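You operate a simulated robot arm through the tools that you are given. There is no shell and no other tool. Be economical: measure what you need, move in short steps, check, and stop when the job is done.

You run a simulated robot arm. Do the job below in one go: nothing can be reset, and whatever is moved stays where it is left.

TASK
Take the brown scoop on the slatted cover top and put it away on the tool rest. Take the blue rag and put it on the work top of the stock rack. Open the left cupboard door, fetch the short wood bar and set it on the bottom shelf of the left cupboard, then shut the door. Open the right cupboard door, take the thick brown offcut and leave it on the bottom shelf of the right cupboard and shut the door again. Take the wooden wedge on the far end of the table sheet and put it away on the top shelf of the clamp bench. Do these in any order. Set down upright: thick brown offcut.

Only the result counts: the job must be done as asked and must still hold three seconds after the hand-in. Knocking over, shifting, dropping, spilling or breaking anything else fails it. A push-on lid holds only when it is set on centred and level and pressed home; a screw cap is set on level and turned clockwise until tight. Flat cloth is picked up by pressing the open fingertips on it (5 to 10 N) and closing them slowly along it; thin cloth reads only 2 to 8 mm in the jaws.

THE ROBOT
A 7-joint arm with a two-finger parallel gripper on a trunk, on a base that drives. Base frame: it is fixed to the floor where the robot stands at the start and does not move with it; the origin is under the middle of the robot, x ahead of it, y to its left, z up. Units: mm, degrees, N and s.
Its first joint turns from -166.0 to 166.0 degrees. Places, roughly: blue rag (10x7x2 cm) [200, 1800, 900]; bottom shelf of the left cupboard [-1200, 3400, 1500]; bottom shelf of the right cupboard [200, 3900, 1500]; brown scoop (16x4x3 cm) [1100, 0, 800]; left cupboard door [-1100, 3300, 2000]; right cupboard door [300, 3700, 2000]; short wood bar (9x3x3 cm) [200, 1600, 900]; thick brown offcut (6x5x5 cm) [1000, 2200, 900]; tool rest (14x30 cm) [500, 1500, 920]; top shelf of the clamp bench (132x15 cm) [-3060, 1300, 1240]; wooden wedge (8x5x4 cm) [1200, 2200, 900]; work top of the stock rack [-3300, 2400, 900]. Payload 4.4 kg.
The TCP is the grasp point between the finger pads, 23 mm short of the fingertips. In the tool frame z runs along the fingers and y along their closing line. The gripper opens to 94 mm. The fingers are 38 mm wide and 10 mm thick; the gripper's body (54 by 96 mm) begins 39 mm behind the TCP.
Orientation is that of the tool frame in the base frame, as [roll, pitch, yaw] about the fixed x, y, z axes, in that order (R = Rz(yaw) Ry(pitch) Rx(roll)). With the fingers straight down and closing along the base's y, the tool's x points along the base's -x, its y along +y and its z along -z.

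THE INTERFACE
- The arm moves only by the tool arm_command. Its argument "targets" is text: rows parted by semicolons, each of 7 numbers parted by spaces: the shift along the base's x, y, z in units of 50 mm (1.0 is 50 mm), then the turn, a rotation vector about the base's x, y, z in units of 5 degrees (1.0 is 5 degrees), then the finger opening in mm, from 0 to 94. In form: tx ty tz rx ry rz gripper; .... A call has 1 to 20 rows; each row shifts and turns the commanded pose from where the row before left it. A call with a number of a shift or a turn outside -1 to 1 is refused whole. Rows are played at 5 a second. More than 50 mm and 8.6 degrees between two rows, or a gripper value outside its range, and nothing of the call is played. Where a pose cannot be reached the arm comes as near as it can. A force on the tool above 40 N (or 10 N above the force at the start of the call, whichever is more), or a blocked arm, ends the call early, and 0.2 s more pass. Each finger travels about 108 mm/s and halts on what it meets, pressing with about 38 N; the grip force reading is that of the motor and also rises with nothing between the fingers. The clock runs only during rows and for 0.2 s after the last one: add rows that do not move to give the fingers time. The reply holds the time, the measured pose of the TCP, the force on the tool along the base axes, the opening and the grip force, in the units named above and with some noise, with the torque about the TCP (base axes, N m) and any sound that the robot's microphone picked up, and new pictures: "views" is both (left out), scene, wrist or none.
- Cameras (640 x 400 px; columns grow to the right, rows downward): "scene" is now at [183.6, 202.4, 1468.8]; the picture's right is [-0.34, -0.94, 0.00], its down [-0.52, 0.19, -0.83] and it looks along [0.78, -0.28, -0.56] (base axes); focal length 289 px, centre (320, 200). "wrist" rides on the gripper at [87, 16, -74] in the tool frame; the picture's right is [-0.18, 0.98, 0.00], its down [-0.58, -0.11, -0.81] and it looks along [-0.79, -0.15, 0.59] (tool axes); focal length 243 px, centre (320, 200). There is no depth. A picture from a camera that has moved, and an enlarged one, comes with that camera's place and axes in the base frame and with its lens.
- steer(legs): drives the robot by 1 to 6 legs, each [ahead, left, turn to the left] in mm, mm and degrees, along the robot's own axes; the way and the turn of a leg run together, so that a leg with both is an arc; at most 1500 mm and 180 degrees a leg. The arm and the cameras ride along, it lands a little off, and it stops where it bumps. It gives what a move gives, and a new picture of the scene camera.
- turn_head(pan, tilt): turns the head with the scene camera to pan (to the left, within 120 degrees either way) and tilt (down, from -29 to 69), counted from straight ahead of the robot. It gives what a move gives, and a new picture of the scene camera.
- enlarge(camera, box): a new picture of the part [left, top, right, bottom] of that camera's present view, enlarged. The clock stands still meanwhile.
- hand_in(): hands the job in; it is judged then, once.

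Work in short steps. Places have to be worked out from the pictures, the camera data and where the tool is seen: move nearer, look again, correct. Check each grasp and each placing, and mend what went wrong. You have 207 turns and 260 pictures in all, those below and enlarged ones among them. Open the gripper and draw the arm clear of the work before you hand the job in, unless the task says otherwise.

The tools are called after "Emit:" as name(argument=value, ...) on one line, values as JSON. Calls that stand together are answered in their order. arm_command: Moves the arm, as the interface text tells. Its arguments: {"type":"object","properties":{"targets":{"type":"string"},"views":{"type":"string","enum":["both","scene","wrist","none"]}},"required":["targets"]} The other tools are called the same way: steer (legs) drives the base; turn_head (pan, tilt) turns the head that bears the scene camera; enlarge (camera, box) takes an enlarged picture of a part of a camera's view; hand_in () hands the job in.

At the start:

```text
time: 0.0
position: [635.4, 1.4, 1048.8]
orientation: [-180.0, 0.0, 179.9]
ft_force: [0.6, 0.7, -0.5]
torque: [-0.02, 0.03, 0.02]
finger_gap: 94.0
grip_force: 0.1
robot x, y, heading: [0.3, 1.6, -0.2]
head pan, tilt: [-20.0, 34.0]
```

scene: 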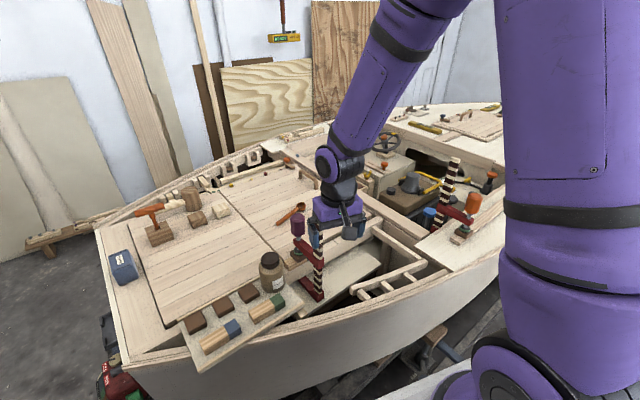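
wrist: 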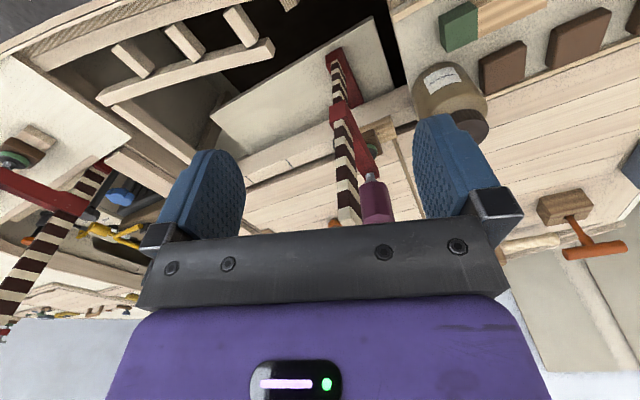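

The scene shows a boat-like workbench. I look closer at the region ahead and then around.

Emit:
enlarge(camera="scene", box=[80, 90, 400, 300])

Emit:
turn_head(pan=50, tilt=25)

Emit:
turn_head(pan=110, tilt=15)

```text
1.90 times, centred on (240, 195) of scene
camera zoom: at [183.6, 202.4, 1468.8], right [-0.34, -0.94, 0.0], down [-0.52, 0.19, -0.83], along [0.78, -0.28, -0.56], focal length 551 px, centre (472, 210)
```

zoom: 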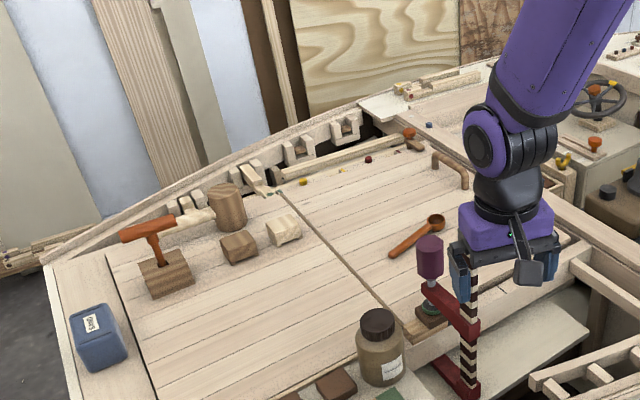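

```text
time: 1.4
position: [635.6, 1.1, 1048.4]
orientation: [-180.0, 0.1, -180.0]
ft_force: [0.5, 0.7, -0.3]
torque: [0.03, -0.03, -0.04]
finger_gap: 93.9
grip_force: 0.0
robot x, y, heading: [-0.9, -0.4, -0.0]
head pan, tilt: [50.0, 25.0]
camera scene: at [159.6, 303.3, 1482.9], right [0.77, -0.64, 0.0], down [-0.27, -0.32, -0.91], along [0.58, 0.69, -0.42], focal length 289 px, centre (320, 200)
```

scene: 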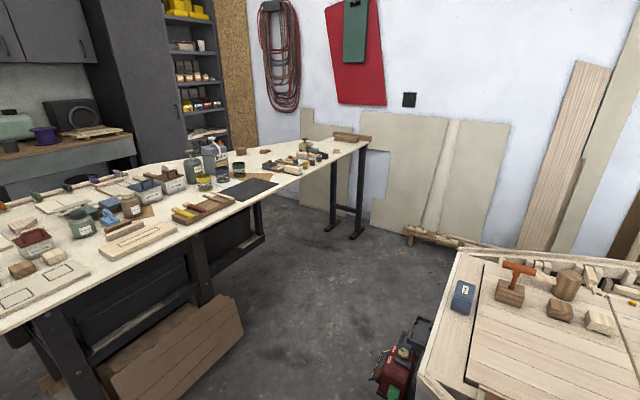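

```text
time: 2.7
position: [634.9, 1.4, 1049.5]
orientation: [-180.0, 0.1, -180.0]
ft_force: [-1.0, 0.4, 0.0]
torque: [0.0, 0.0, 0.0]
finger_gap: 93.7
grip_force: 0.1
robot x, y, heading: [-2.7, 1.8, -0.1]
head pan, tilt: [110.0, 15.0]
camera scene: at [68.4, 320.6, 1499.2], right [0.94, 0.34, 0.0], down [0.09, -0.24, -0.97], along [-0.33, 0.91, -0.26], focal length 289 px, centre (320, 200)
```

scene: 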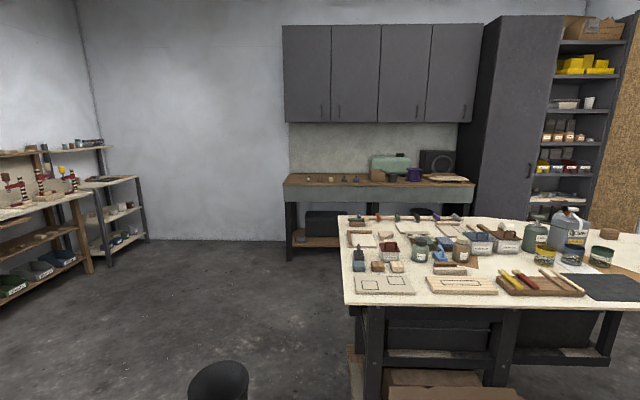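

The scoop is near [1060, 10, 800], lying about -54° in the xy plane. I drive ahead to bring it within reach.

Emit:
steer(legs=[[190, 0, 0]])

Emit:
turn_head(pan=0, tilt=40)

```text
time: 4.0
position: [746.5, 20.5, 1048.5]
orientation: [-179.9, 0.1, -179.1]
ft_force: [0.1, 0.1, -0.1]
torque: [-0.02, -0.02, -0.02]
finger_gap: 93.9
grip_force: 0.1
robot x, y, heading: [113.8, 11.6, 0.7]
head pan, tilt: [110.0, 15.0]
stopped in leg 1: the robot was blocked; the commanded pose is now the measured one
camera scene: at [175.7, 331.0, 1499.2], right [0.94, 0.35, 0.0], down [0.09, -0.24, -0.97], along [-0.34, 0.9, -0.26], focal length 289 px, centre (320, 200)
```

scene: 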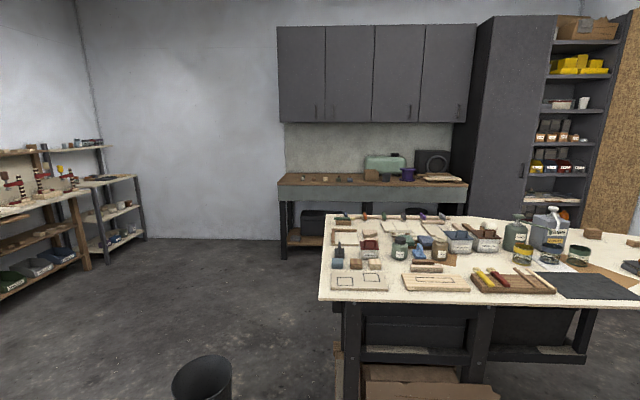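

```text
time: 5.9
position: [746.7, 20.3, 1048.9]
orientation: [-179.9, 0.2, -179.1]
ft_force: [-0.1, -1.1, -0.3]
torque: [0.01, 0.0, 0.02]
finger_gap: 94.1
grip_force: 0.1
robot x, y, heading: [108.2, 9.9, 0.9]
head pan, tilt: [0.0, 40.0]
camera scene: at [293.9, 244.9, 1459.6], right [0.01, -1.0, 0.0], down [-0.64, -0.01, -0.77], along [0.77, 0.01, -0.64], focal length 289 px, centre (320, 200)
```

scene: 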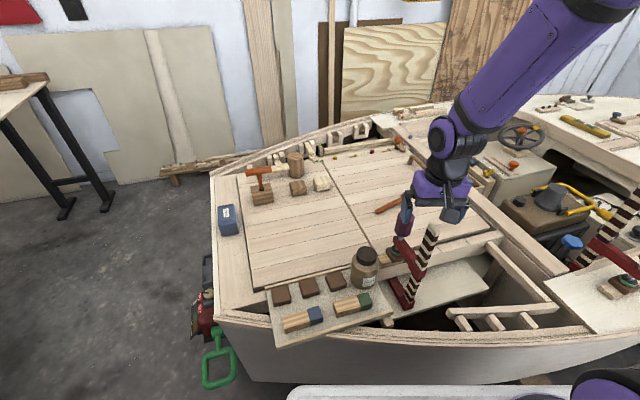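

Base is blocked at x≈110, enough to reach the scoop. I rotate the gripper to suit the scoop's handle while moving over it at height.

Emit:
arm_command(targets="0.5 0 0 0 0 -1 94;0.5 0 0 0 0 -1 94;0.5 0 0 0 0 -1 94;0.5 0 0 0 0 -1 94;0.5 0 0 0 0 -1 94;0.5 0 0 0 0 -1 94;0.5 0 0 0 0 -1 94;0.5 0 0 0 0 -1 94;0.5 0 0 0 0 -1 94;0.5 0 0 0 0 -1 94;0.5 0 0 0 0 -1 94;0 0 0 0 0 0 94;0 0 0 0 0 0 94")

```text
time: 8.7
position: [1022.0, 21.8, 1046.5]
orientation: [180.0, 0.1, 125.8]
ft_force: [-1.0, -0.8, -0.4]
torque: [0.03, -0.02, -0.03]
finger_gap: 94.1
grip_force: 0.2
robot x, y, heading: [110.8, 6.5, 1.0]
head pan, tilt: [0.0, 40.0]
camera scene: at [293.9, 244.8, 1459.6], right [0.01, -1.0, 0.0], down [-0.64, -0.01, -0.77], along [0.77, 0.01, -0.64], focal length 289 px, centre (320, 200)
camera wrist: at [984.5, 101.3, 1120.4], right [0.9, 0.43, 0.0], down [0.25, -0.53, 0.81], along [0.34, -0.73, -0.59], focal length 243 px, centre (320, 200)
```

scene: 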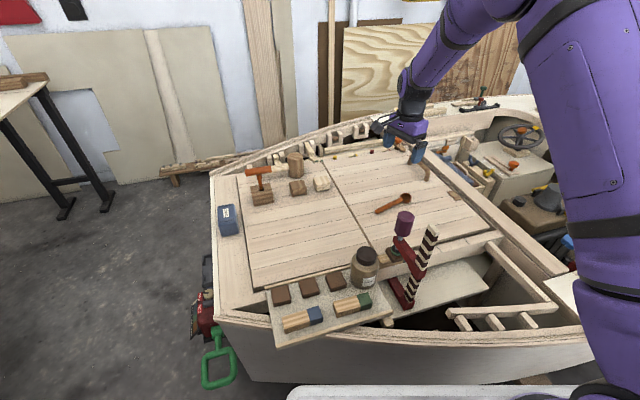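
wrist: 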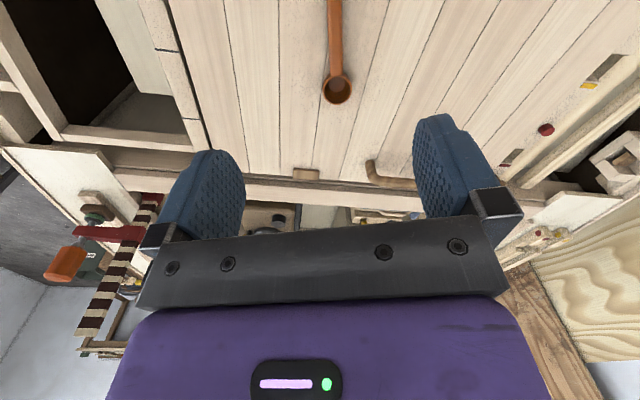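

Triangulated: bowl at about (1077, -45, 815), handle end at (1020, 66). I shift to the handle's middle (1048, 10), turn 6° more and lower to z≈880.

Emit:
arm_command(targets="0.26 -0.12 -0.8 0 0 -0.6 94;0.26 -0.12 -0.8 0 0 -0.6 94;0 0 -0.8 0 0 0 94;0 0 -0.8 0 0 0 94;0 0 0 0 0 0 94")

```text
time: 9.9
position: [1047.8, 8.6, 891.4]
orientation: [179.9, 0.1, 119.9]
ft_force: [-1.0, 1.0, 0.4]
torque: [0.02, 0.0, -0.01]
finger_gap: 94.0
grip_force: 0.0
robot x, y, heading: [111.7, 11.5, 0.7]
head pan, tilt: [0.0, 40.0]
camera scene: at [293.8, 244.8, 1459.6], right [0.01, -1.0, 0.0], down [-0.64, -0.01, -0.77], along [0.77, 0.01, -0.64], focal length 289 px, centre (320, 200)
camera wrist: at [1017.7, 92.4, 964.8], right [0.94, 0.33, 0.0], down [0.19, -0.56, 0.81], along [0.27, -0.76, -0.59], focal length 243 px, centre (320, 200)
```

scene: 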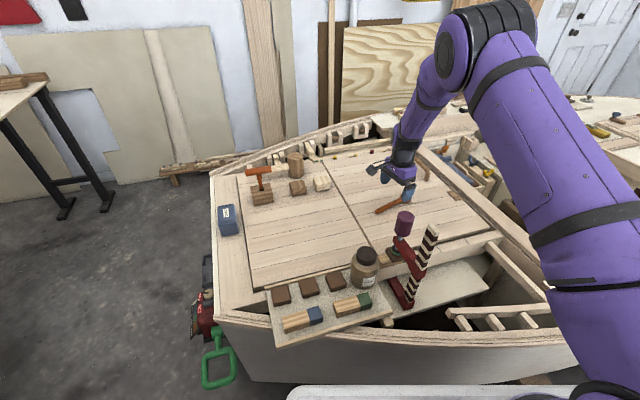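
wrist: 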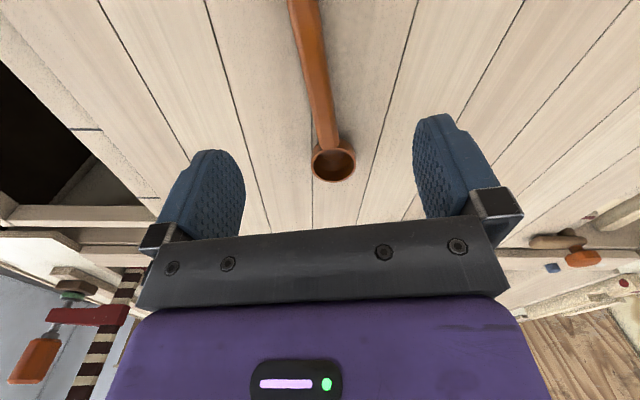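

Aligned with the handle. I descend to z≈816.

Emit:
arm_command(targets="0 -0.05 -0.6 0 0 0 94;0 0 -0.5 0 0 0 94;0 0 -0.3 0 0 0 94;0 0 -0.1 0 0 0 94;0 0 0 0 0 0 94", views="wrist")

```text
time: 10.8
position: [1048.3, 5.9, 823.3]
orientation: [179.8, 0.1, 120.0]
ft_force: [-12.9, 0.7, 22.0]
torque: [-0.18, 1.48, -0.16]
finger_gap: 94.0
grip_force: 0.0
robot x, y, heading: [110.5, 8.4, 0.3]
head pan, tilt: [0.0, 40.0]
stopped in row 4: the force on the tool passed its limit at 52 N (the readings are from after the stop); the commanded pose is now the measured one
camera wrist: at [1018.7, 89.0, 897.3], right [0.94, 0.33, 0.0], down [0.19, -0.56, 0.81], along [0.27, -0.76, -0.59], focal length 243 px, centre (320, 200)
```

wrist: 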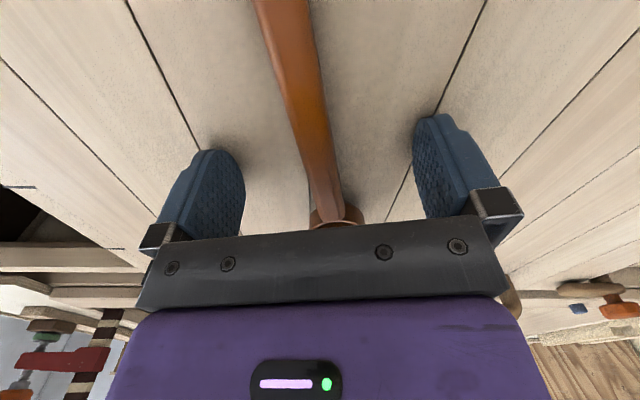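

Touched the cover: surface at z≈800. I raise 4 mm and close.

Emit:
arm_command(targets="0 0 0.08 0 0 0 94;0 0 0 0 0 0 60;0 0 0 0 0 0 30;0 0 0 0 0 0 5;0 0 0 0 0 0 5;0 0 0 0 0 0 5;0 0 0 0 0 0 5", views="wrist")

```text
time: 12.4
position: [1049.7, 4.9, 826.5]
orientation: [179.8, 0.1, 119.9]
ft_force: [0.4, 0.5, 0.8]
torque: [-0.06, -0.06, 0.0]
finger_gap: 14.6
grip_force: 37.2
robot x, y, heading: [111.0, 9.1, 0.7]
head pan, tilt: [0.0, 40.0]
camera wrist: at [1020.4, 88.8, 900.0], right [0.94, 0.33, 0.0], down [0.19, -0.56, 0.81], along [0.27, -0.76, -0.59], focal length 243 px, centre (320, 200)
```

wrist: 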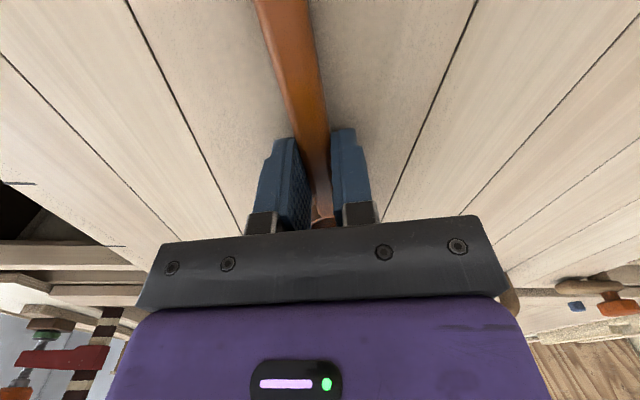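

Gripped (14.6 mm). I lift and retract, keeping above the clamp.

Emit:
arm_command(targets="0 0 1 0 0 0 5;0 0 1 0 0 0 5;0 0 1 0 0 0 5;0 0 1 0 0 0 5;-1 0 1 0 0 0 5;-1 0 1 0 0 0 5;-1 0 1 0 0 0 5;-1 0 0 0 0 0 5;-1 0 0 0 0 0 5;0 0 0 0 0 0 5", views="wrist")

Emit:
steer(legs=[[-250, 0, 0], [0, 0, 107], [582, -517, 0]])

```text
refused: row 5 steps farther than a row can; nothing moved
```

```text
time: 14.0
position: [858.2, 2.5, 827.1]
orientation: [178.7, 0.6, 119.0]
ft_force: [29.6, 5.3, -19.2]
torque: [-1.24, 2.12, -1.37]
finger_gap: 14.8
grip_force: 37.7
robot x, y, heading: [-86.0, 7.9, 0.9]
head pan, tilt: [0.0, 40.0]
stopped in leg 1: the force on the tool passed its limit at 136 N (the readings are from after the stop); the commanded pose is now the measured one
camera scene: at [94.3, 242.3, 1459.3], right [0.01, -1.0, 0.0], down [-0.64, -0.01, -0.77], along [0.76, 0.01, -0.64], focal length 289 px, centre (320, 200)
```

scene: 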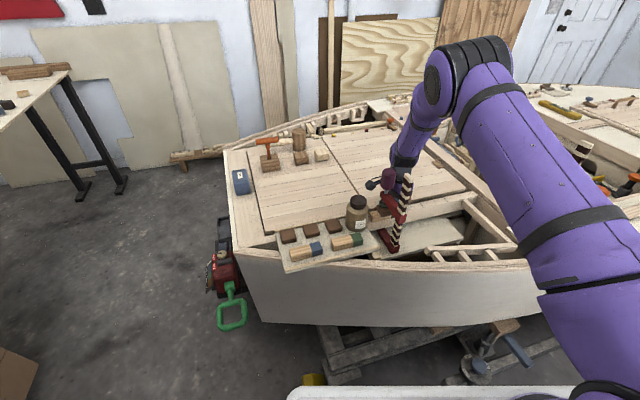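

That was my mistake: the arm call was refused (a diagonal step over 50 mm), and I'd sent the drive alongside it, so the base backed off with the arm still low and pushed against the clamp at 136 N. I check for damage before going on.

Emit:
enlarge(camera="scene", box=[320, 140, 460, 260])

Emit:
enlarge(camera="wrist", box=[0, 0, 640, 400])

```text
3.33 times, centred on (390, 200) of scene
camera zoom: at [94.3, 242.3, 1459.3], right [0.01, -1.0, 0.0], down [-0.64, -0.01, -0.77], along [0.76, 0.01, -0.64], focal length 965 px, centre (87, 200)
```

zoom: 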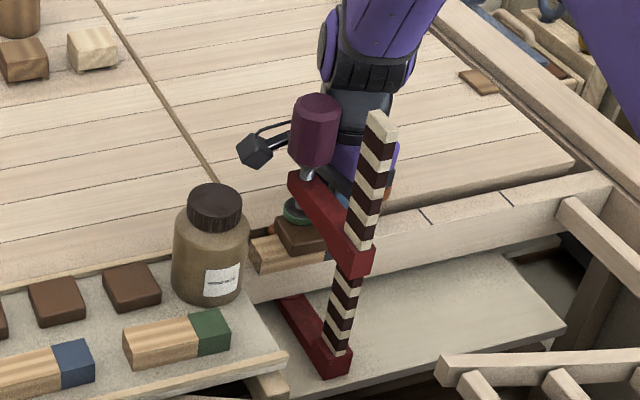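

```text
1.00 times, centred on (320, 200) of wrist (not enlarged: the box is as wide or as high as the picture)
camera zoom: at [827.5, 86.3, 900.2], right [0.95, 0.32, 0.02], down [0.17, -0.56, 0.81], along [0.27, -0.76, -0.59], focal length 243 px, centre (320, 200)
```

zoom: 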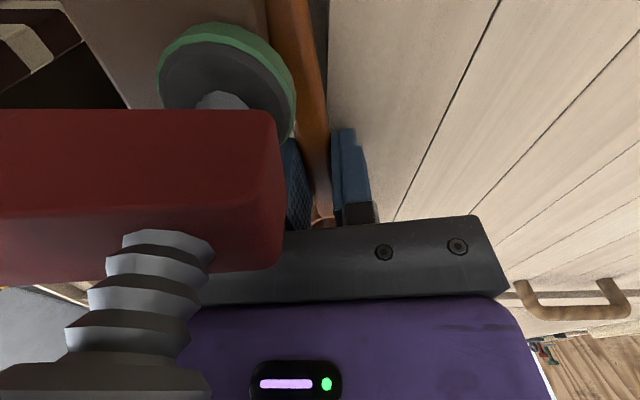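

The clamp looks upright and in place, and the scoop is still held. I ease forward off the clamp, then rise straight up.

Emit:
arm_command(targets="0.2 0.1 0 0 0 0 5;0.6 0.3 0 0 0 0 5;0.6 0 0 0 0 0 5;0 0 0 0 0 0 5", views="both")

```text
time: 15.0
position: [925.4, 25.1, 828.7]
orientation: [178.8, 0.6, 119.0]
ft_force: [0.6, 0.5, -0.2]
torque: [-0.01, -0.03, 0.03]
finger_gap: 14.8
grip_force: 37.9
robot x, y, heading: [-90.6, 5.5, 0.9]
head pan, tilt: [0.0, 40.0]
camera scene: at [91.8, 242.3, 1459.6], right [0.01, -1.0, 0.0], down [-0.64, -0.01, -0.77], along [0.77, 0.01, -0.64], focal length 289 px, centre (320, 200)
camera wrist: at [895.8, 107.0, 901.7], right [0.95, 0.32, 0.02], down [0.17, -0.56, 0.81], along [0.27, -0.76, -0.59], focal length 243 px, centre (320, 200)
```

scene: 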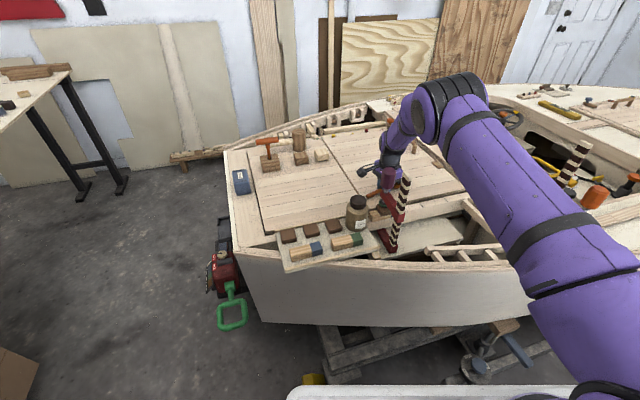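
wrist: 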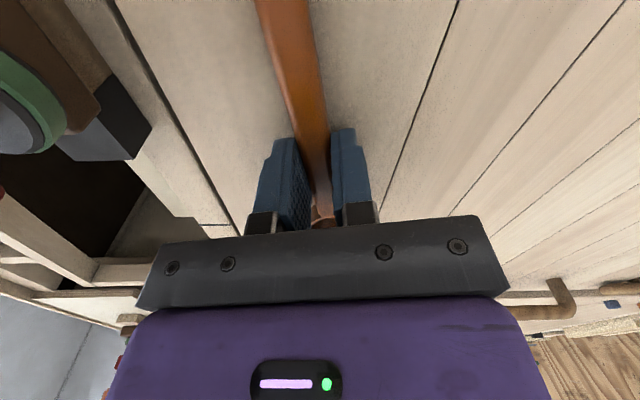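

The clamp's knob projects exactly where it was before, so it hasn't shifted. Now I rise and then retract.

Emit:
arm_command(targets="0 0 1 0 0 0 5;0 0 1 0 0 0 5;0 0 1 0 0 0 5;0 0 1 0 0 0 5;0 0 1 0 0 0 5;0 0 1 0 0 0 5;0 0 0.8 0 0 0 5;-1 0 0 0 0 0 5;-1 0 0 0 0 0 5;-1 0 0 0 0 0 5;-1 0 0 0 0 0 5;-1 0 0 0 0 0 5;-1 0 0 0 0 0 5;0 0 0 0 0 0 5;0 0 0 0 0 0 5", views="both")

```text
time: 18.2
position: [623.7, 18.4, 1169.3]
orientation: [178.6, 0.6, 119.2]
ft_force: [-0.7, 0.1, -0.4]
torque: [-0.07, 0.03, -0.03]
finger_gap: 14.9
grip_force: 38.5
robot x, y, heading: [-94.0, 7.1, 0.7]
head pan, tilt: [0.0, 40.0]
camera scene: at [91.9, 242.2, 1459.6], right [0.01, -1.0, 0.0], down [-0.64, -0.01, -0.77], along [0.77, 0.01, -0.64], focal length 289 px, centre (320, 200)
camera wrist: at [594.1, 101.5, 1243.6], right [0.95, 0.32, 0.02], down [0.17, -0.56, 0.81], along [0.27, -0.76, -0.59], focal length 243 px, centre (320, 200)
```

scene: 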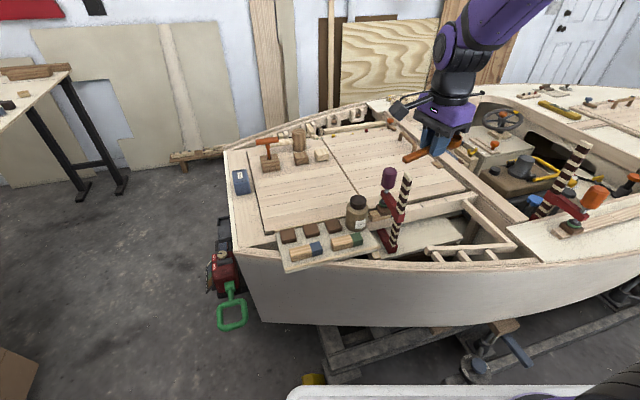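
wrist: 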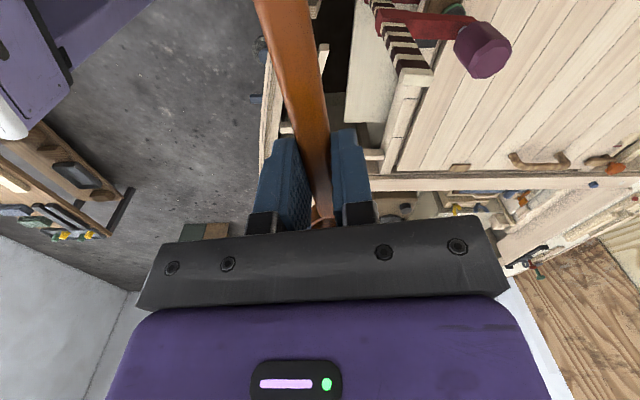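

Scoop held and everything else is in place. I back off, turn left 107° and drive up to the table's front edge.

Emit:
steer(legs=[[-60, 0, 0], [0, 0, 107], [540, -500, 0]])

```text
time: 26.4
position: [-85.3, 1230.5, 1170.1]
orientation: [178.9, 0.6, -136.0]
ft_force: [-0.7, -0.4, 0.3]
torque: [-0.02, 0.0, 0.01]
finger_gap: 14.8
grip_force: 38.0
robot x, y, heading: [106.4, 542.2, 105.8]
head pan, tilt: [0.0, 40.0]
stopped in leg 3: the robot was blocked; the commanded pose is now the measured one
camera scene: at [-165.5, 655.8, 1459.6], right [0.96, 0.27, 0.0], down [0.17, -0.62, -0.77], along [-0.21, 0.74, -0.64], focal length 289 px, centre (320, 200)
```

scene: 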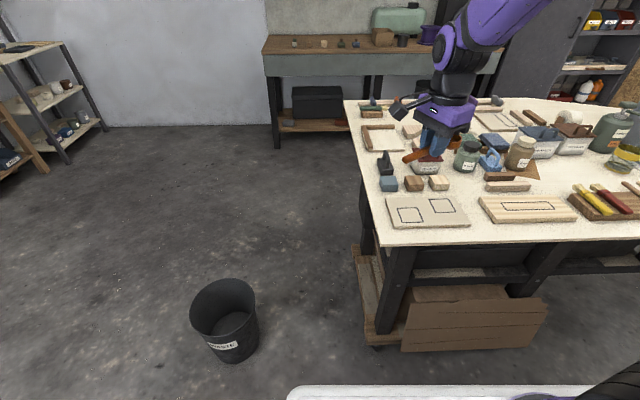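

Blocked by the boat hull at my rear right. I'll stand parallel to the table instead: sidestep left, turn right 81°, then move in.

Emit:
steer(legs=[[0, 250, 0], [0, 0, -81], [278, 208, 0]])

```text
time: 33.5
position: [662.7, 1106.5, 1168.2]
orientation: [178.8, 0.6, 145.2]
ft_force: [0.0, 0.7, -0.7]
torque: [0.0, 0.01, 0.0]
finger_gap: 14.9
grip_force: 38.1
robot x, y, heading: [23.1, 787.1, 26.5]
head pan, tilt: [0.0, 40.0]
camera scene: at [84.0, 1075.0, 1459.6], right [0.45, -0.89, 0.0], down [-0.57, -0.29, -0.77], along [0.68, 0.34, -0.64], focal length 289 px, centre (320, 200)
```

scene: 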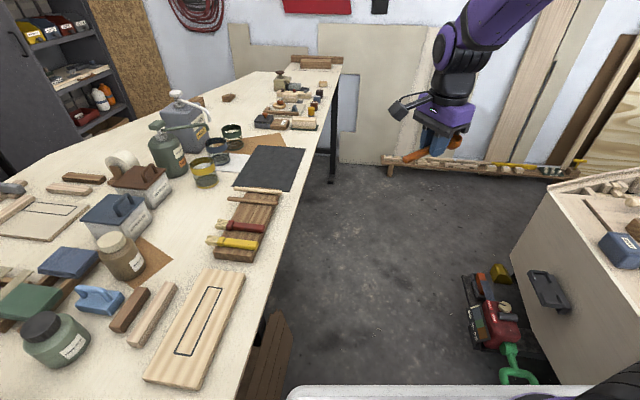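

Well placed. I look at the tool rest more closely.

Emit:
enlarge(camera="scene", box=[170, 140, 330, 280])

Emit:
turn_head(pan=50, tilt=35)

```text
2.86 times, centred on (250, 210) of scene
camera zoom: at [84.0, 1075.0, 1459.6], right [0.45, -0.89, 0.0], down [-0.57, -0.29, -0.77], along [0.68, 0.34, -0.64], focal length 827 px, centre (520, 171)
```

zoom: 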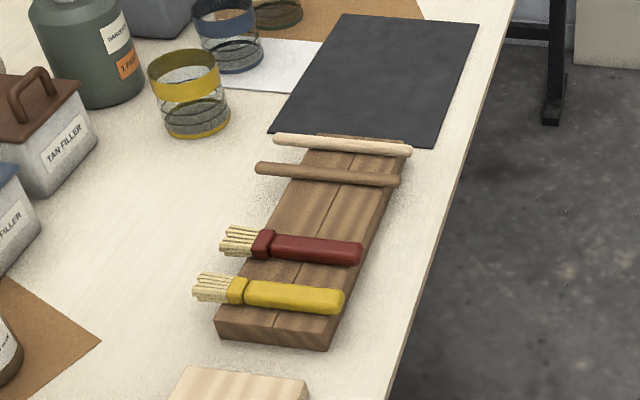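

```text
time: 34.7
position: [661.1, 1107.1, 1169.9]
orientation: [178.8, 0.6, 145.1]
ft_force: [0.7, -0.1, -0.4]
torque: [0.03, 0.04, 0.01]
finger_gap: 15.0
grip_force: 37.6
robot x, y, heading: [25.9, 780.5, 26.4]
head pan, tilt: [50.0, 35.0]
camera scene: at [28.4, 1122.4, 1467.2], right [0.97, -0.23, 0.0], down [-0.13, -0.56, -0.82], along [0.19, 0.8, -0.57], focal length 289 px, centre (320, 200)
```

scene: 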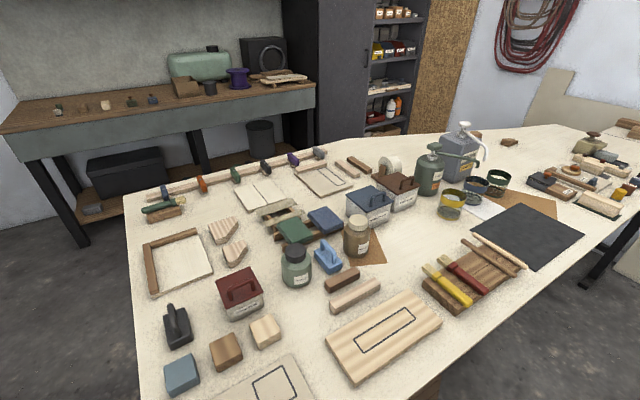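

The rest has a free gap between the brown stick and the red brush. I enlarge from this second viewpoint to triangulate.

Emit:
enlarge(camera="scene", box=[410, 220, 540, 320])

```text
4.00 times, centred on (475, 270) of scene
camera zoom: at [28.4, 1122.4, 1467.2], right [0.97, -0.23, 0.0], down [-0.13, -0.56, -0.82], along [0.19, 0.8, -0.57], focal length 1158 px, centre (-300, -80)
```

zoom: 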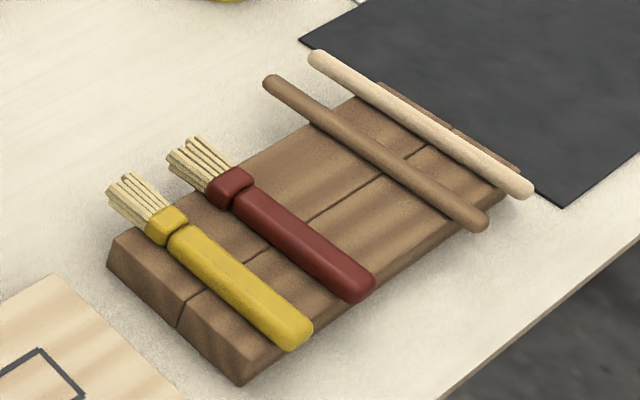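

Rest centre ≈(512, 1506), gap centre ≈(520, 1509), cross axis ≈ -72°. I move above it and turn the scoop across the rest, bowl toward the front edge.

Emit:
arm_command(targets="-.298 .852 0 0 0 -.74 5;-.298 .852 0 0 0 -.74 5;-.298 .852 0 0 0 -.74 5;-.298 .852 0 0 0 -.74 5;-.298 .852 0 0 0 -.74 5;-.298 .852 0 0 0 -.74 5;-.298 .852 0 0 0 -.74 5;-.298 .852 0 0 0 -.74 5;-.298 .852 0 0 0 -.74 5;-.298 .852 0 0 0 -.74 5;0 0 -1 0 0 0 5;0 0 -1 0 0 0 5;0 0 -.6 0 0 0 5;0 0 0 0 0 0 5", views="both")

```text
time: 37.7
position: [513.7, 1531.8, 1040.1]
orientation: [178.9, 0.6, 108.1]
ft_force: [-0.4, -0.1, 0.2]
torque: [0.02, -0.01, 0.01]
finger_gap: 14.8
grip_force: 38.1
robot x, y, heading: [26.3, 784.8, 26.6]
head pan, tilt: [50.0, 35.0]
camera scene: at [28.2, 1122.5, 1467.2], right [0.97, -0.23, 0.0], down [-0.13, -0.56, -0.82], along [0.19, 0.8, -0.57], focal length 289 px, centre (320, 200)
camera wrist: at [499.6, 1620.3, 1112.7], right [0.99, 0.13, 0.02], down [0.06, -0.58, 0.81], along [0.12, -0.8, -0.59], focal length 243 px, centre (320, 200)
```

scene: 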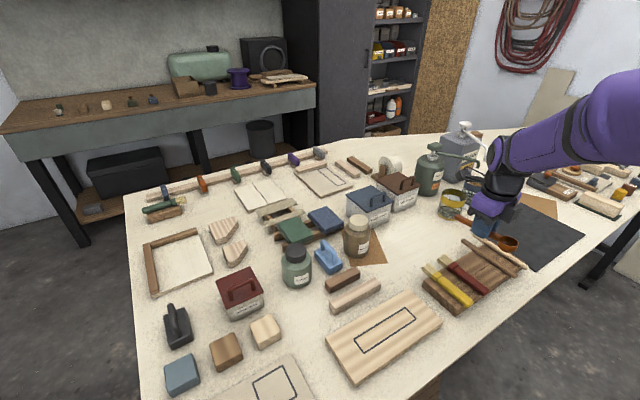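
wrist: 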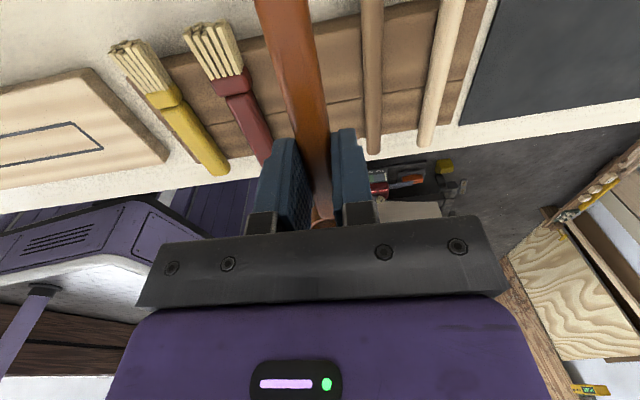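

Closer look at the wrist view to place the scoop accurately.

Emit:
enlarge(camera="wrist", box=[100, 0, 500, 200])

```text
1.60 times, centred on (300, 100) of wrist
camera zoom: at [499.6, 1620.3, 1112.7], right [0.99, 0.13, 0.02], down [0.06, -0.58, 0.81], along [0.12, -0.8, -0.59], focal length 388 px, centre (352, 360)
```

zoom: 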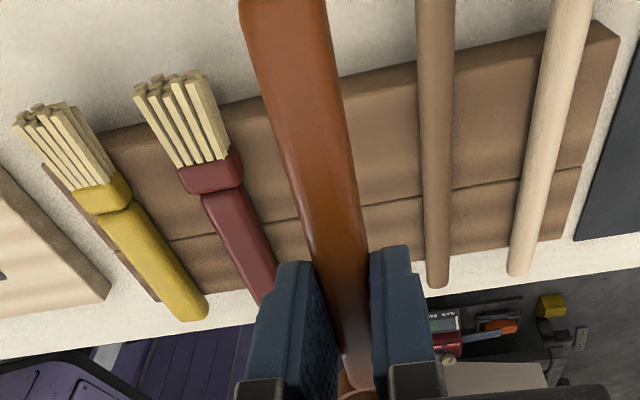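

I shift 6 mm toward the brush and lower to just above the rest.

Emit:
arm_command(targets="-.11 -.04 -.6 0 0 0 5;0 0 -.6 0 0 0 5;0 0 -.4 0 0 0 5;0 0 -.1 0 0 0 5;0 0 -.1 0 0 0 5;0 0 -.08 0 0 0 5;0 0 0 0 0 0 5", views="both")

```text
time: 39.4
position: [506.8, 1532.1, 950.2]
orientation: [178.5, 0.3, 108.0]
ft_force: [-0.9, -1.3, 11.5]
torque: [-0.37, -0.1, 0.0]
finger_gap: 14.9
grip_force: 38.4
robot x, y, heading: [24.6, 786.4, 26.8]
head pan, tilt: [50.0, 35.0]
stopped in row 7: the force on the tool passed its limit at 41 N (the readings are from after the stop); the commanded pose is now the measured one
camera scene: at [28.0, 1122.1, 1467.3], right [0.97, -0.23, 0.0], down [-0.13, -0.56, -0.82], along [0.19, 0.8, -0.57], focal length 289 px, centre (320, 200)
camera wrist: at [493.6, 1619.1, 1023.7], right [0.99, 0.13, 0.03], down [0.06, -0.59, 0.81], along [0.12, -0.8, -0.59], focal length 243 px, centre (320, 200)
```

scene: 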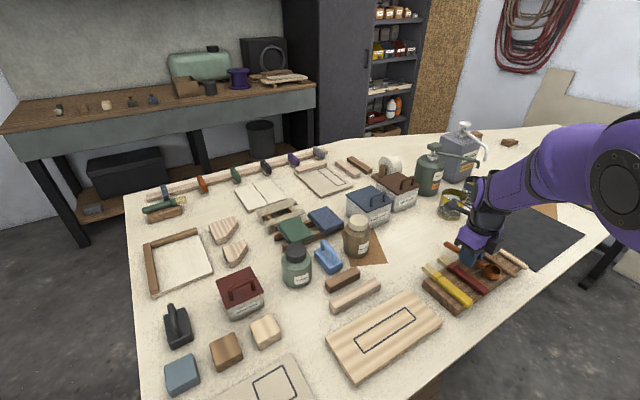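
wrist: 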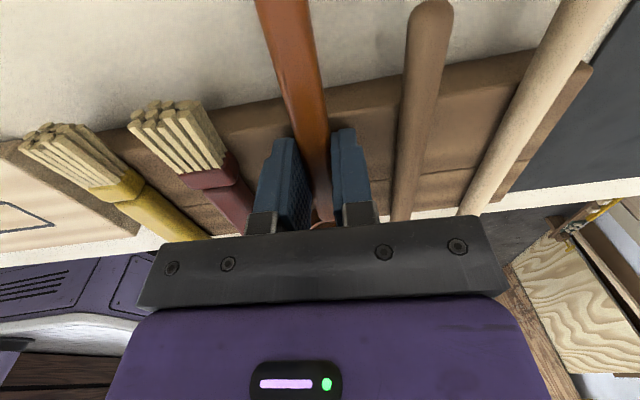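

Contact at z≈950. I check that the bowl is fully above the rest.

Emit:
enlarge(camera="scene", box=[410, 210, 540, 320])

```text
3.64 times, centred on (475, 265) of scene
camera zoom: at [28.0, 1122.1, 1467.3], right [0.97, -0.23, 0.0], down [-0.13, -0.56, -0.82], along [0.19, 0.8, -0.57], focal length 1052 px, centre (-244, -36)
```

zoom: 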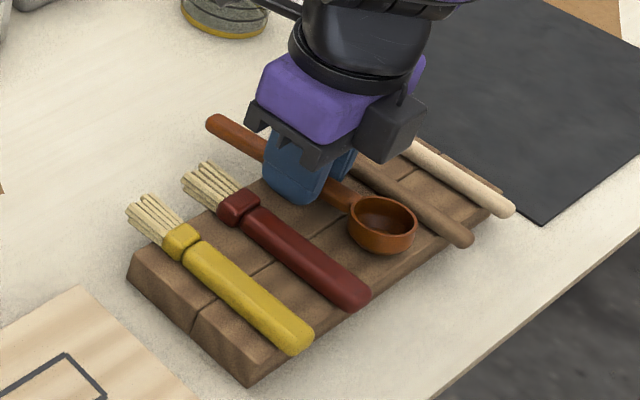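

The bowl sits over the rest, clear of the front edge. I release with a small opening and rise.

Emit:
arm_command(targets="0 0 0.02 0 0 0 24;0 0 0 0 0 0 36;0 0 0 0 0 0 36;0 0 .4 0 0 0 36;0 0 1 0 0 0 36;0 0 1 0 0 0 36;0 0 1 0 0 0 60;0 0 1 0 0 0 60;0 0 0 0 0 0 60", views="both")

Emit:
enlarge(camera="scene", box=[410, 210, 540, 320])

```text
time: 41.4
position: [505.4, 1531.2, 1170.2]
orientation: [178.6, 0.5, 108.1]
ft_force: [0.7, 0.0, -0.4]
torque: [0.02, -0.02, 0.02]
finger_gap: 59.7
grip_force: 0.0
robot x, y, heading: [23.7, 787.2, 26.6]
head pan, tilt: [50.0, 35.0]
camera scene: at [28.3, 1122.5, 1467.2], right [0.97, -0.23, 0.0], down [-0.13, -0.56, -0.82], along [0.19, 0.8, -0.57], focal length 289 px, centre (320, 200)
camera wrist: at [492.1, 1618.2, 1244.2], right [0.99, 0.13, 0.03], down [0.06, -0.59, 0.81], along [0.12, -0.8, -0.59], focal length 243 px, centre (320, 200)
```

scene: 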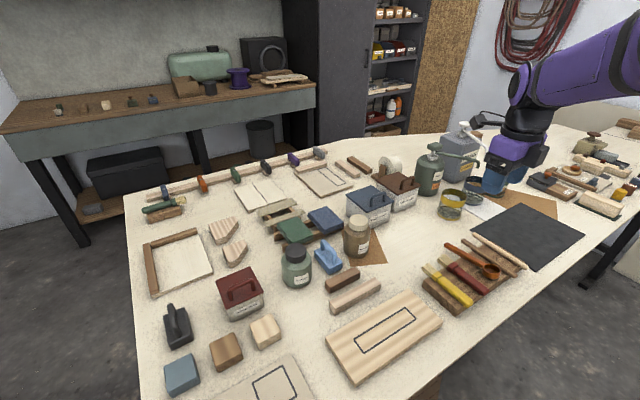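
wrist: 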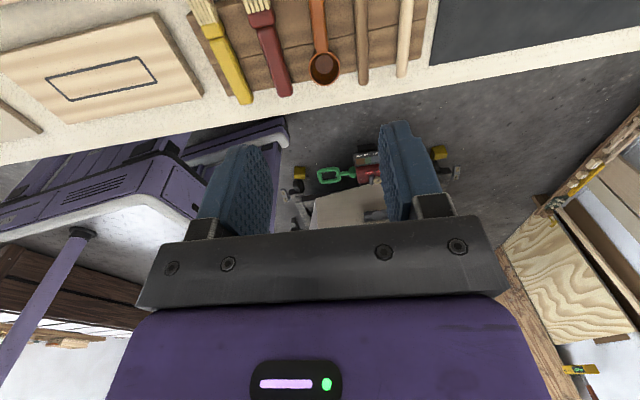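

```text
3.64 times, centred on (475, 265) of scene
camera zoom: at [28.3, 1122.5, 1467.2], right [0.97, -0.23, 0.0], down [-0.13, -0.56, -0.82], along [0.19, 0.8, -0.57], focal length 1052 px, centre (-244, -36)
```

zoom: 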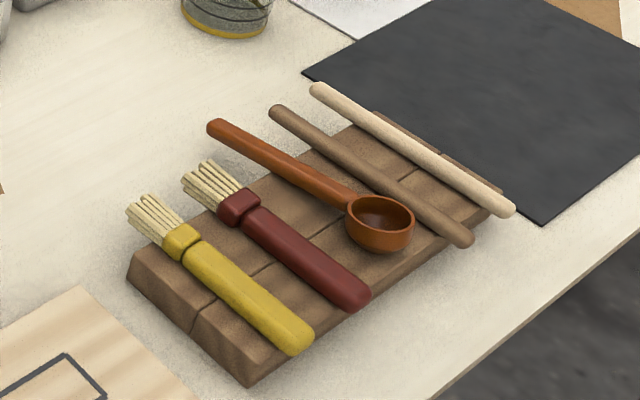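

The scoop lies securely on the rest. Next I look at the rag and bar area.

Emit:
enlarge(camera="scene", box=[230, 190, 430, 320])

Emit:
enlarge(camera="scene", box=[440, 110, 640, 230])

```text
3.08 times, centred on (330, 255) of scene
camera zoom: at [28.3, 1122.5, 1467.2], right [0.97, -0.23, 0.0], down [-0.13, -0.56, -0.82], along [0.19, 0.8, -0.57], focal length 890 px, centre (289, 31)
```

zoom: 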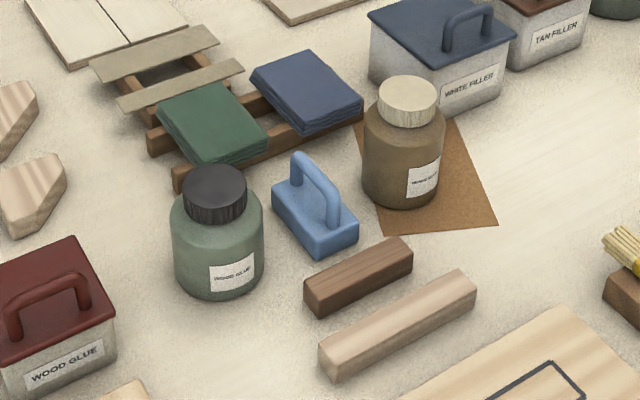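

```text
3.20 times, centred on (540, 170) of scene
camera zoom: at [28.3, 1122.5, 1467.2], right [0.97, -0.23, 0.0], down [-0.13, -0.56, -0.82], along [0.19, 0.8, -0.57], focal length 926 px, centre (-384, 296)
```

zoom: 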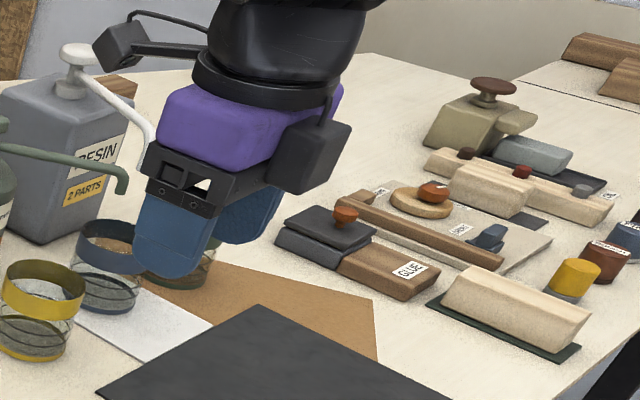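

The dark brown bar (~90 mm long, centre ≈(188,1568), axis ≈16°) is the short wood bar, and the folded blue cloth on the slat stand at ≈(199,1776) is the rag. I'll take the bar now and park it on the counter below the left cupboard; I move above it, turning +88°.

Emit:
arm_command(targets="-.33 .05 0 0 0 .98 60;-.33 .05 0 0 0 .98 60;-.33 .05 0 0 0 .98 60;-.33 .05 0 0 0 .98 60;-.33 .05 0 0 0 .98 60;-.33 .05 0 0 0 .98 60;-.33 .05 0 0 0 .98 60;-.33 .05 0 0 0 .98 60;-.33 .05 0 0 0 .98 60;-.33 .05 0 0 0 .98 60;-.33 .05 -.2 0 0 .98 60;-.33 .05 -.2 0 0 .98 60;-.33 .05 -.2 0 0 .98 60;-.33 .05 -.2 0 0 .98 50;-.33 .05 -.2 0 0 .98 50;-.33 .05 -.2 0 0 .98 50;-.33 .05 -.2 0 0 .98 50;-.33 .05 -.2 0 0 .98 50;0 0 0 0 0 0 50;0 0 0 0 0 0 50", views="both")

```text
time: 45.6
position: [211.7, 1576.5, 1088.7]
orientation: [178.5, 0.3, -163.7]
ft_force: [0.2, -0.4, -0.6]
torque: [-0.01, 0.0, 0.01]
finger_gap: 50.0
grip_force: 0.0
robot x, y, heading: [24.0, 783.2, 26.7]
head pan, tilt: [50.0, 35.0]
camera scene: at [28.2, 1122.5, 1467.2], right [0.97, -0.23, 0.0], down [-0.13, -0.56, -0.82], along [0.19, 0.8, -0.57], focal length 289 px, centre (320, 200)
camera wrist: at [123.6, 1565.4, 1163.0], right [-0.1, 0.99, 0.02], down [0.59, 0.04, 0.81], along [0.8, 0.1, -0.59], focal length 243 px, centre (320, 200)
```

scene: 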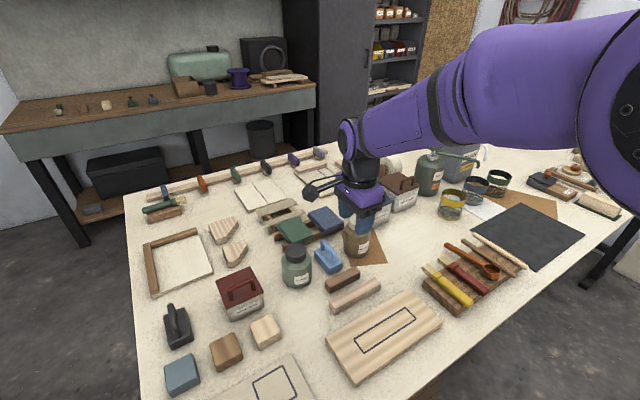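
wrist: 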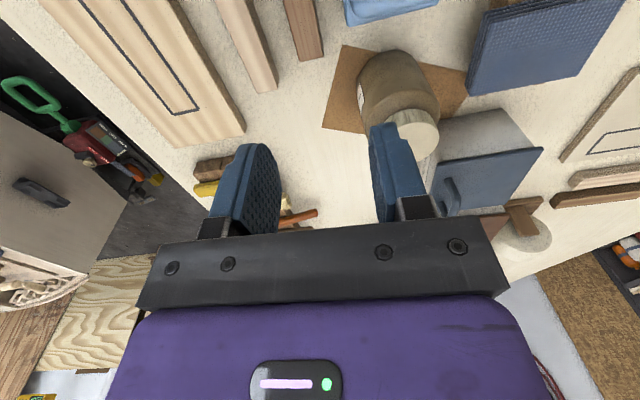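

The bar's centre now computes to ≈(182,1561). I correct and lower to z≈985 for a closer look.

Emit:
arm_command(targets="-.21 -.19 -.5 0 0 0 50;0 0 -.8 0 0 0 50;0 0 -.8 0 0 0 50;0 0 0 0 0 0 50", views="both")

```text
time: 46.6
position: [197.5, 1568.0, 985.6]
orientation: [178.7, 0.3, -163.6]
ft_force: [0.7, -0.5, -0.2]
torque: [-0.01, 0.02, 0.0]
finger_gap: 50.1
grip_force: 0.0
robot x, y, heading: [23.8, 781.7, 26.5]
head pan, tilt: [50.0, 35.0]
camera scene: at [28.2, 1122.4, 1467.2], right [0.97, -0.23, 0.0], down [-0.13, -0.56, -0.82], along [0.19, 0.8, -0.57], focal length 289 px, centre (320, 200)
camera wrist: at [110.2, 1556.7, 1058.7], right [-0.1, 0.99, 0.03], down [0.59, 0.04, 0.81], along [0.8, 0.09, -0.59], focal length 243 px, centre (320, 200)
```

scene: 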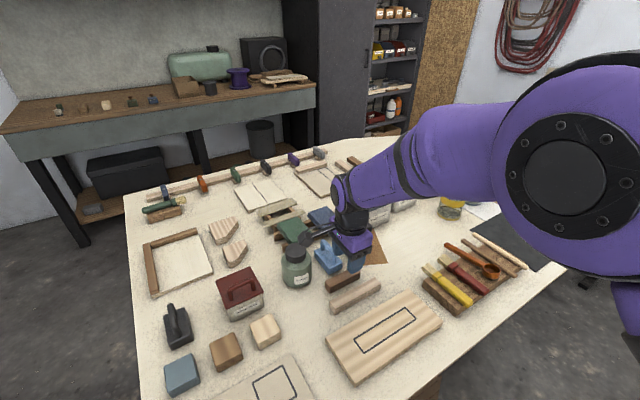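
wrist: 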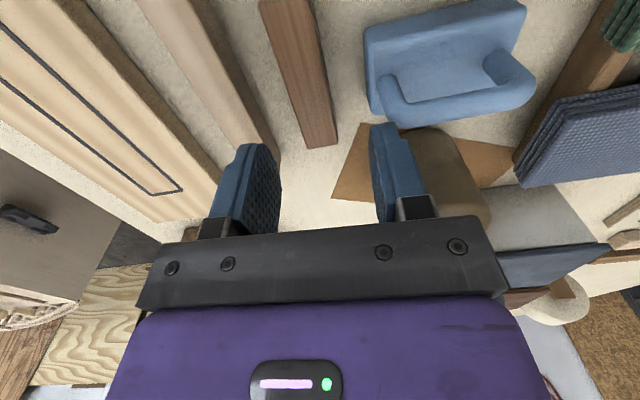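

The bar sits ~4 mm to the left of the gripper line. I correct, narrow the opening to 40 mm to clear the neighbours, and descend.

Emit:
arm_command(targets="-.08 -.08 0 0 0 0 40;0 0 -.4 0 0 0 40;0 0 -.4 0 0 0 40;0 0 -.2 0 0 0 40;0 0 -.07 0 0 0 40;0 0 0 0 0 0 40", views="wrist")

```text
time: 48.0
position: [196.3, 1564.5, 930.7]
orientation: [178.6, 0.3, -163.8]
ft_force: [0.0, 0.3, -0.2]
torque: [0.03, -0.01, 0.01]
finger_gap: 40.1
grip_force: 0.1
robot x, y, heading: [23.5, 786.0, 26.7]
head pan, tilt: [50.0, 35.0]
camera wrist: at [108.5, 1553.2, 1004.0], right [-0.1, 0.99, 0.03], down [0.59, 0.04, 0.81], along [0.8, 0.09, -0.59], focal length 243 px, centre (320, 200)
```

wrist: 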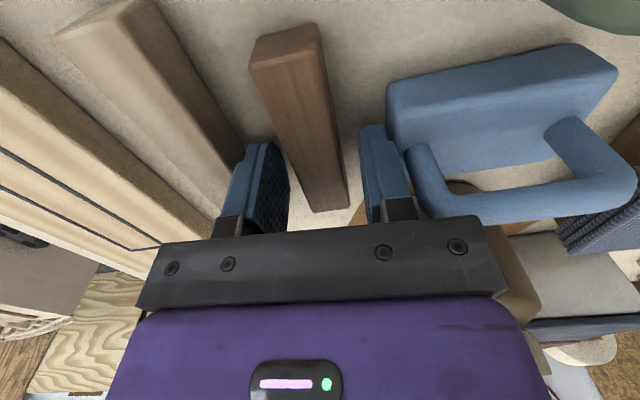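

The bar is between the fingers with clearance. Close.

Emit:
arm_command(targets="0 0 0 0 0 0 32;0 0 0 0 0 0 20;0 0 0 0 0 0 20;0 0 0 0 0 0 20;0 0 0 0 0 0 20", views="wrist")

```text
time: 49.2
position: [195.9, 1563.8, 929.9]
orientation: [178.5, 0.3, -163.8]
ft_force: [0.8, 0.5, 3.1]
torque: [-0.05, 0.12, -0.03]
finger_gap: 22.7
grip_force: 38.1
robot x, y, heading: [23.1, 784.9, 26.9]
head pan, tilt: [50.0, 35.0]
camera wrist: at [108.5, 1553.2, 1004.2], right [-0.1, 0.99, 0.03], down [0.59, 0.04, 0.81], along [0.8, 0.09, -0.59], focal length 243 px, centre (320, 200)
```

wrist: 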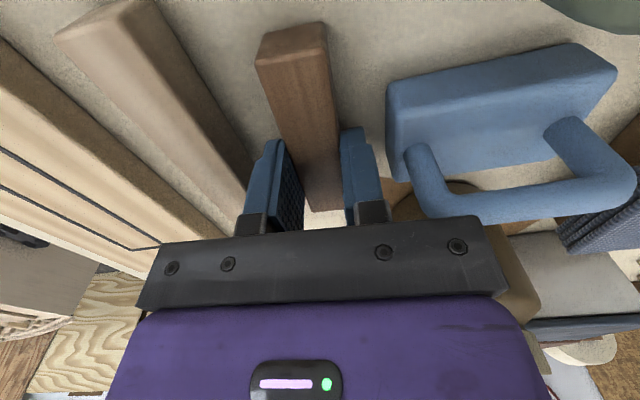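

Bar gripped (22.7 mm). I lift, retract over the near side, and check the view before driving.

Emit:
arm_command(targets="0 0 .6 0 0 0 18;0 0 1 0 0 0 18;0 0 1 0 0 0 18;0 0 1 0 0 0 18;0 0 1 0 0 0 18;0 0 .6 0 0 0 18;-.2 -.9 0 0 0 0 18;-.2 -.9 0 0 0 0 18;-.2 -.9 0 0 0 0 18;-.1 -.9 0 0 0 0 18;0 0 0 0 0 0 18", views="both")

```text
time: 51.6
position: [161.5, 1382.0, 1189.3]
orientation: [178.6, 0.2, -163.7]
ft_force: [0.2, 0.4, -0.5]
torque: [-0.01, 0.03, -0.04]
finger_gap: 22.5
grip_force: 37.7
robot x, y, heading: [26.6, 780.5, 26.7]
head pan, tilt: [50.0, 35.0]
camera scene: at [28.3, 1122.6, 1467.1], right [0.97, -0.23, 0.0], down [-0.13, -0.56, -0.82], along [0.19, 0.8, -0.57], focal length 289 px, centre (320, 200)
camera wrist: at [74.0, 1371.3, 1263.7], right [-0.1, 0.99, 0.02], down [0.59, 0.04, 0.81], along [0.8, 0.09, -0.59], focal length 243 px, centre (320, 200)
```

scene: 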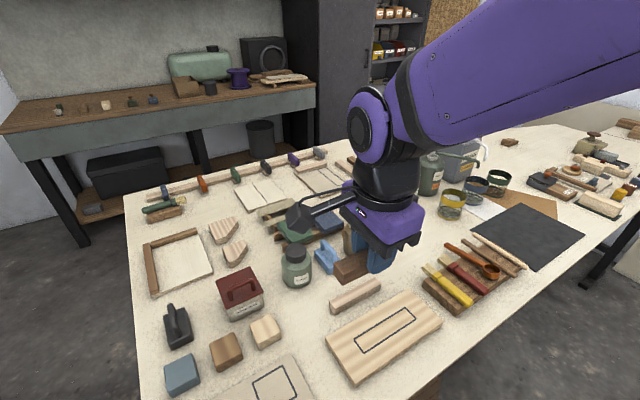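
wrist: 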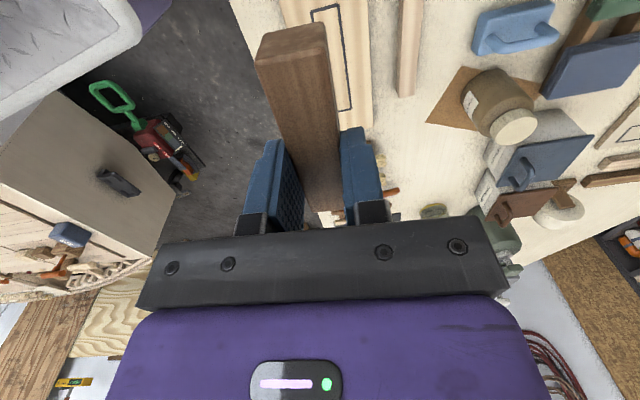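

Bar held securely. Now I drive around the left end of the table (clear of the bin) toward the cupboards.

Emit:
steer(legs=[[-796, -86, 0], [0, 0, 81], [0, 460, 0], [1500, 0, 0]])

```text
time: 68.7
position: [-2133.5, 1835.7, 1189.3]
orientation: [178.6, 0.3, -80.9]
ft_force: [0.6, 0.3, 0.1]
torque: [-0.01, -0.04, 0.03]
finger_gap: 22.8
grip_force: 38.1
robot x, y, heading: [-1552.6, 1623.0, 109.8]
head pan, tilt: [50.0, 35.0]
camera scene: at [-1893.5, 1668.5, 1467.2], right [0.35, 0.94, 0.0], down [0.54, -0.2, -0.82], along [-0.77, 0.29, -0.57], focal length 289 px, centre (320, 200)
```

scene: 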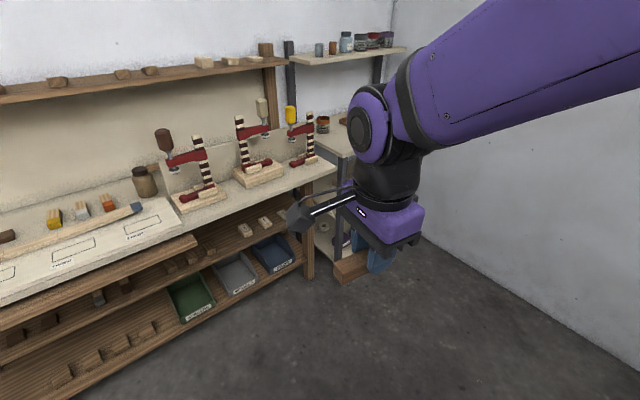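

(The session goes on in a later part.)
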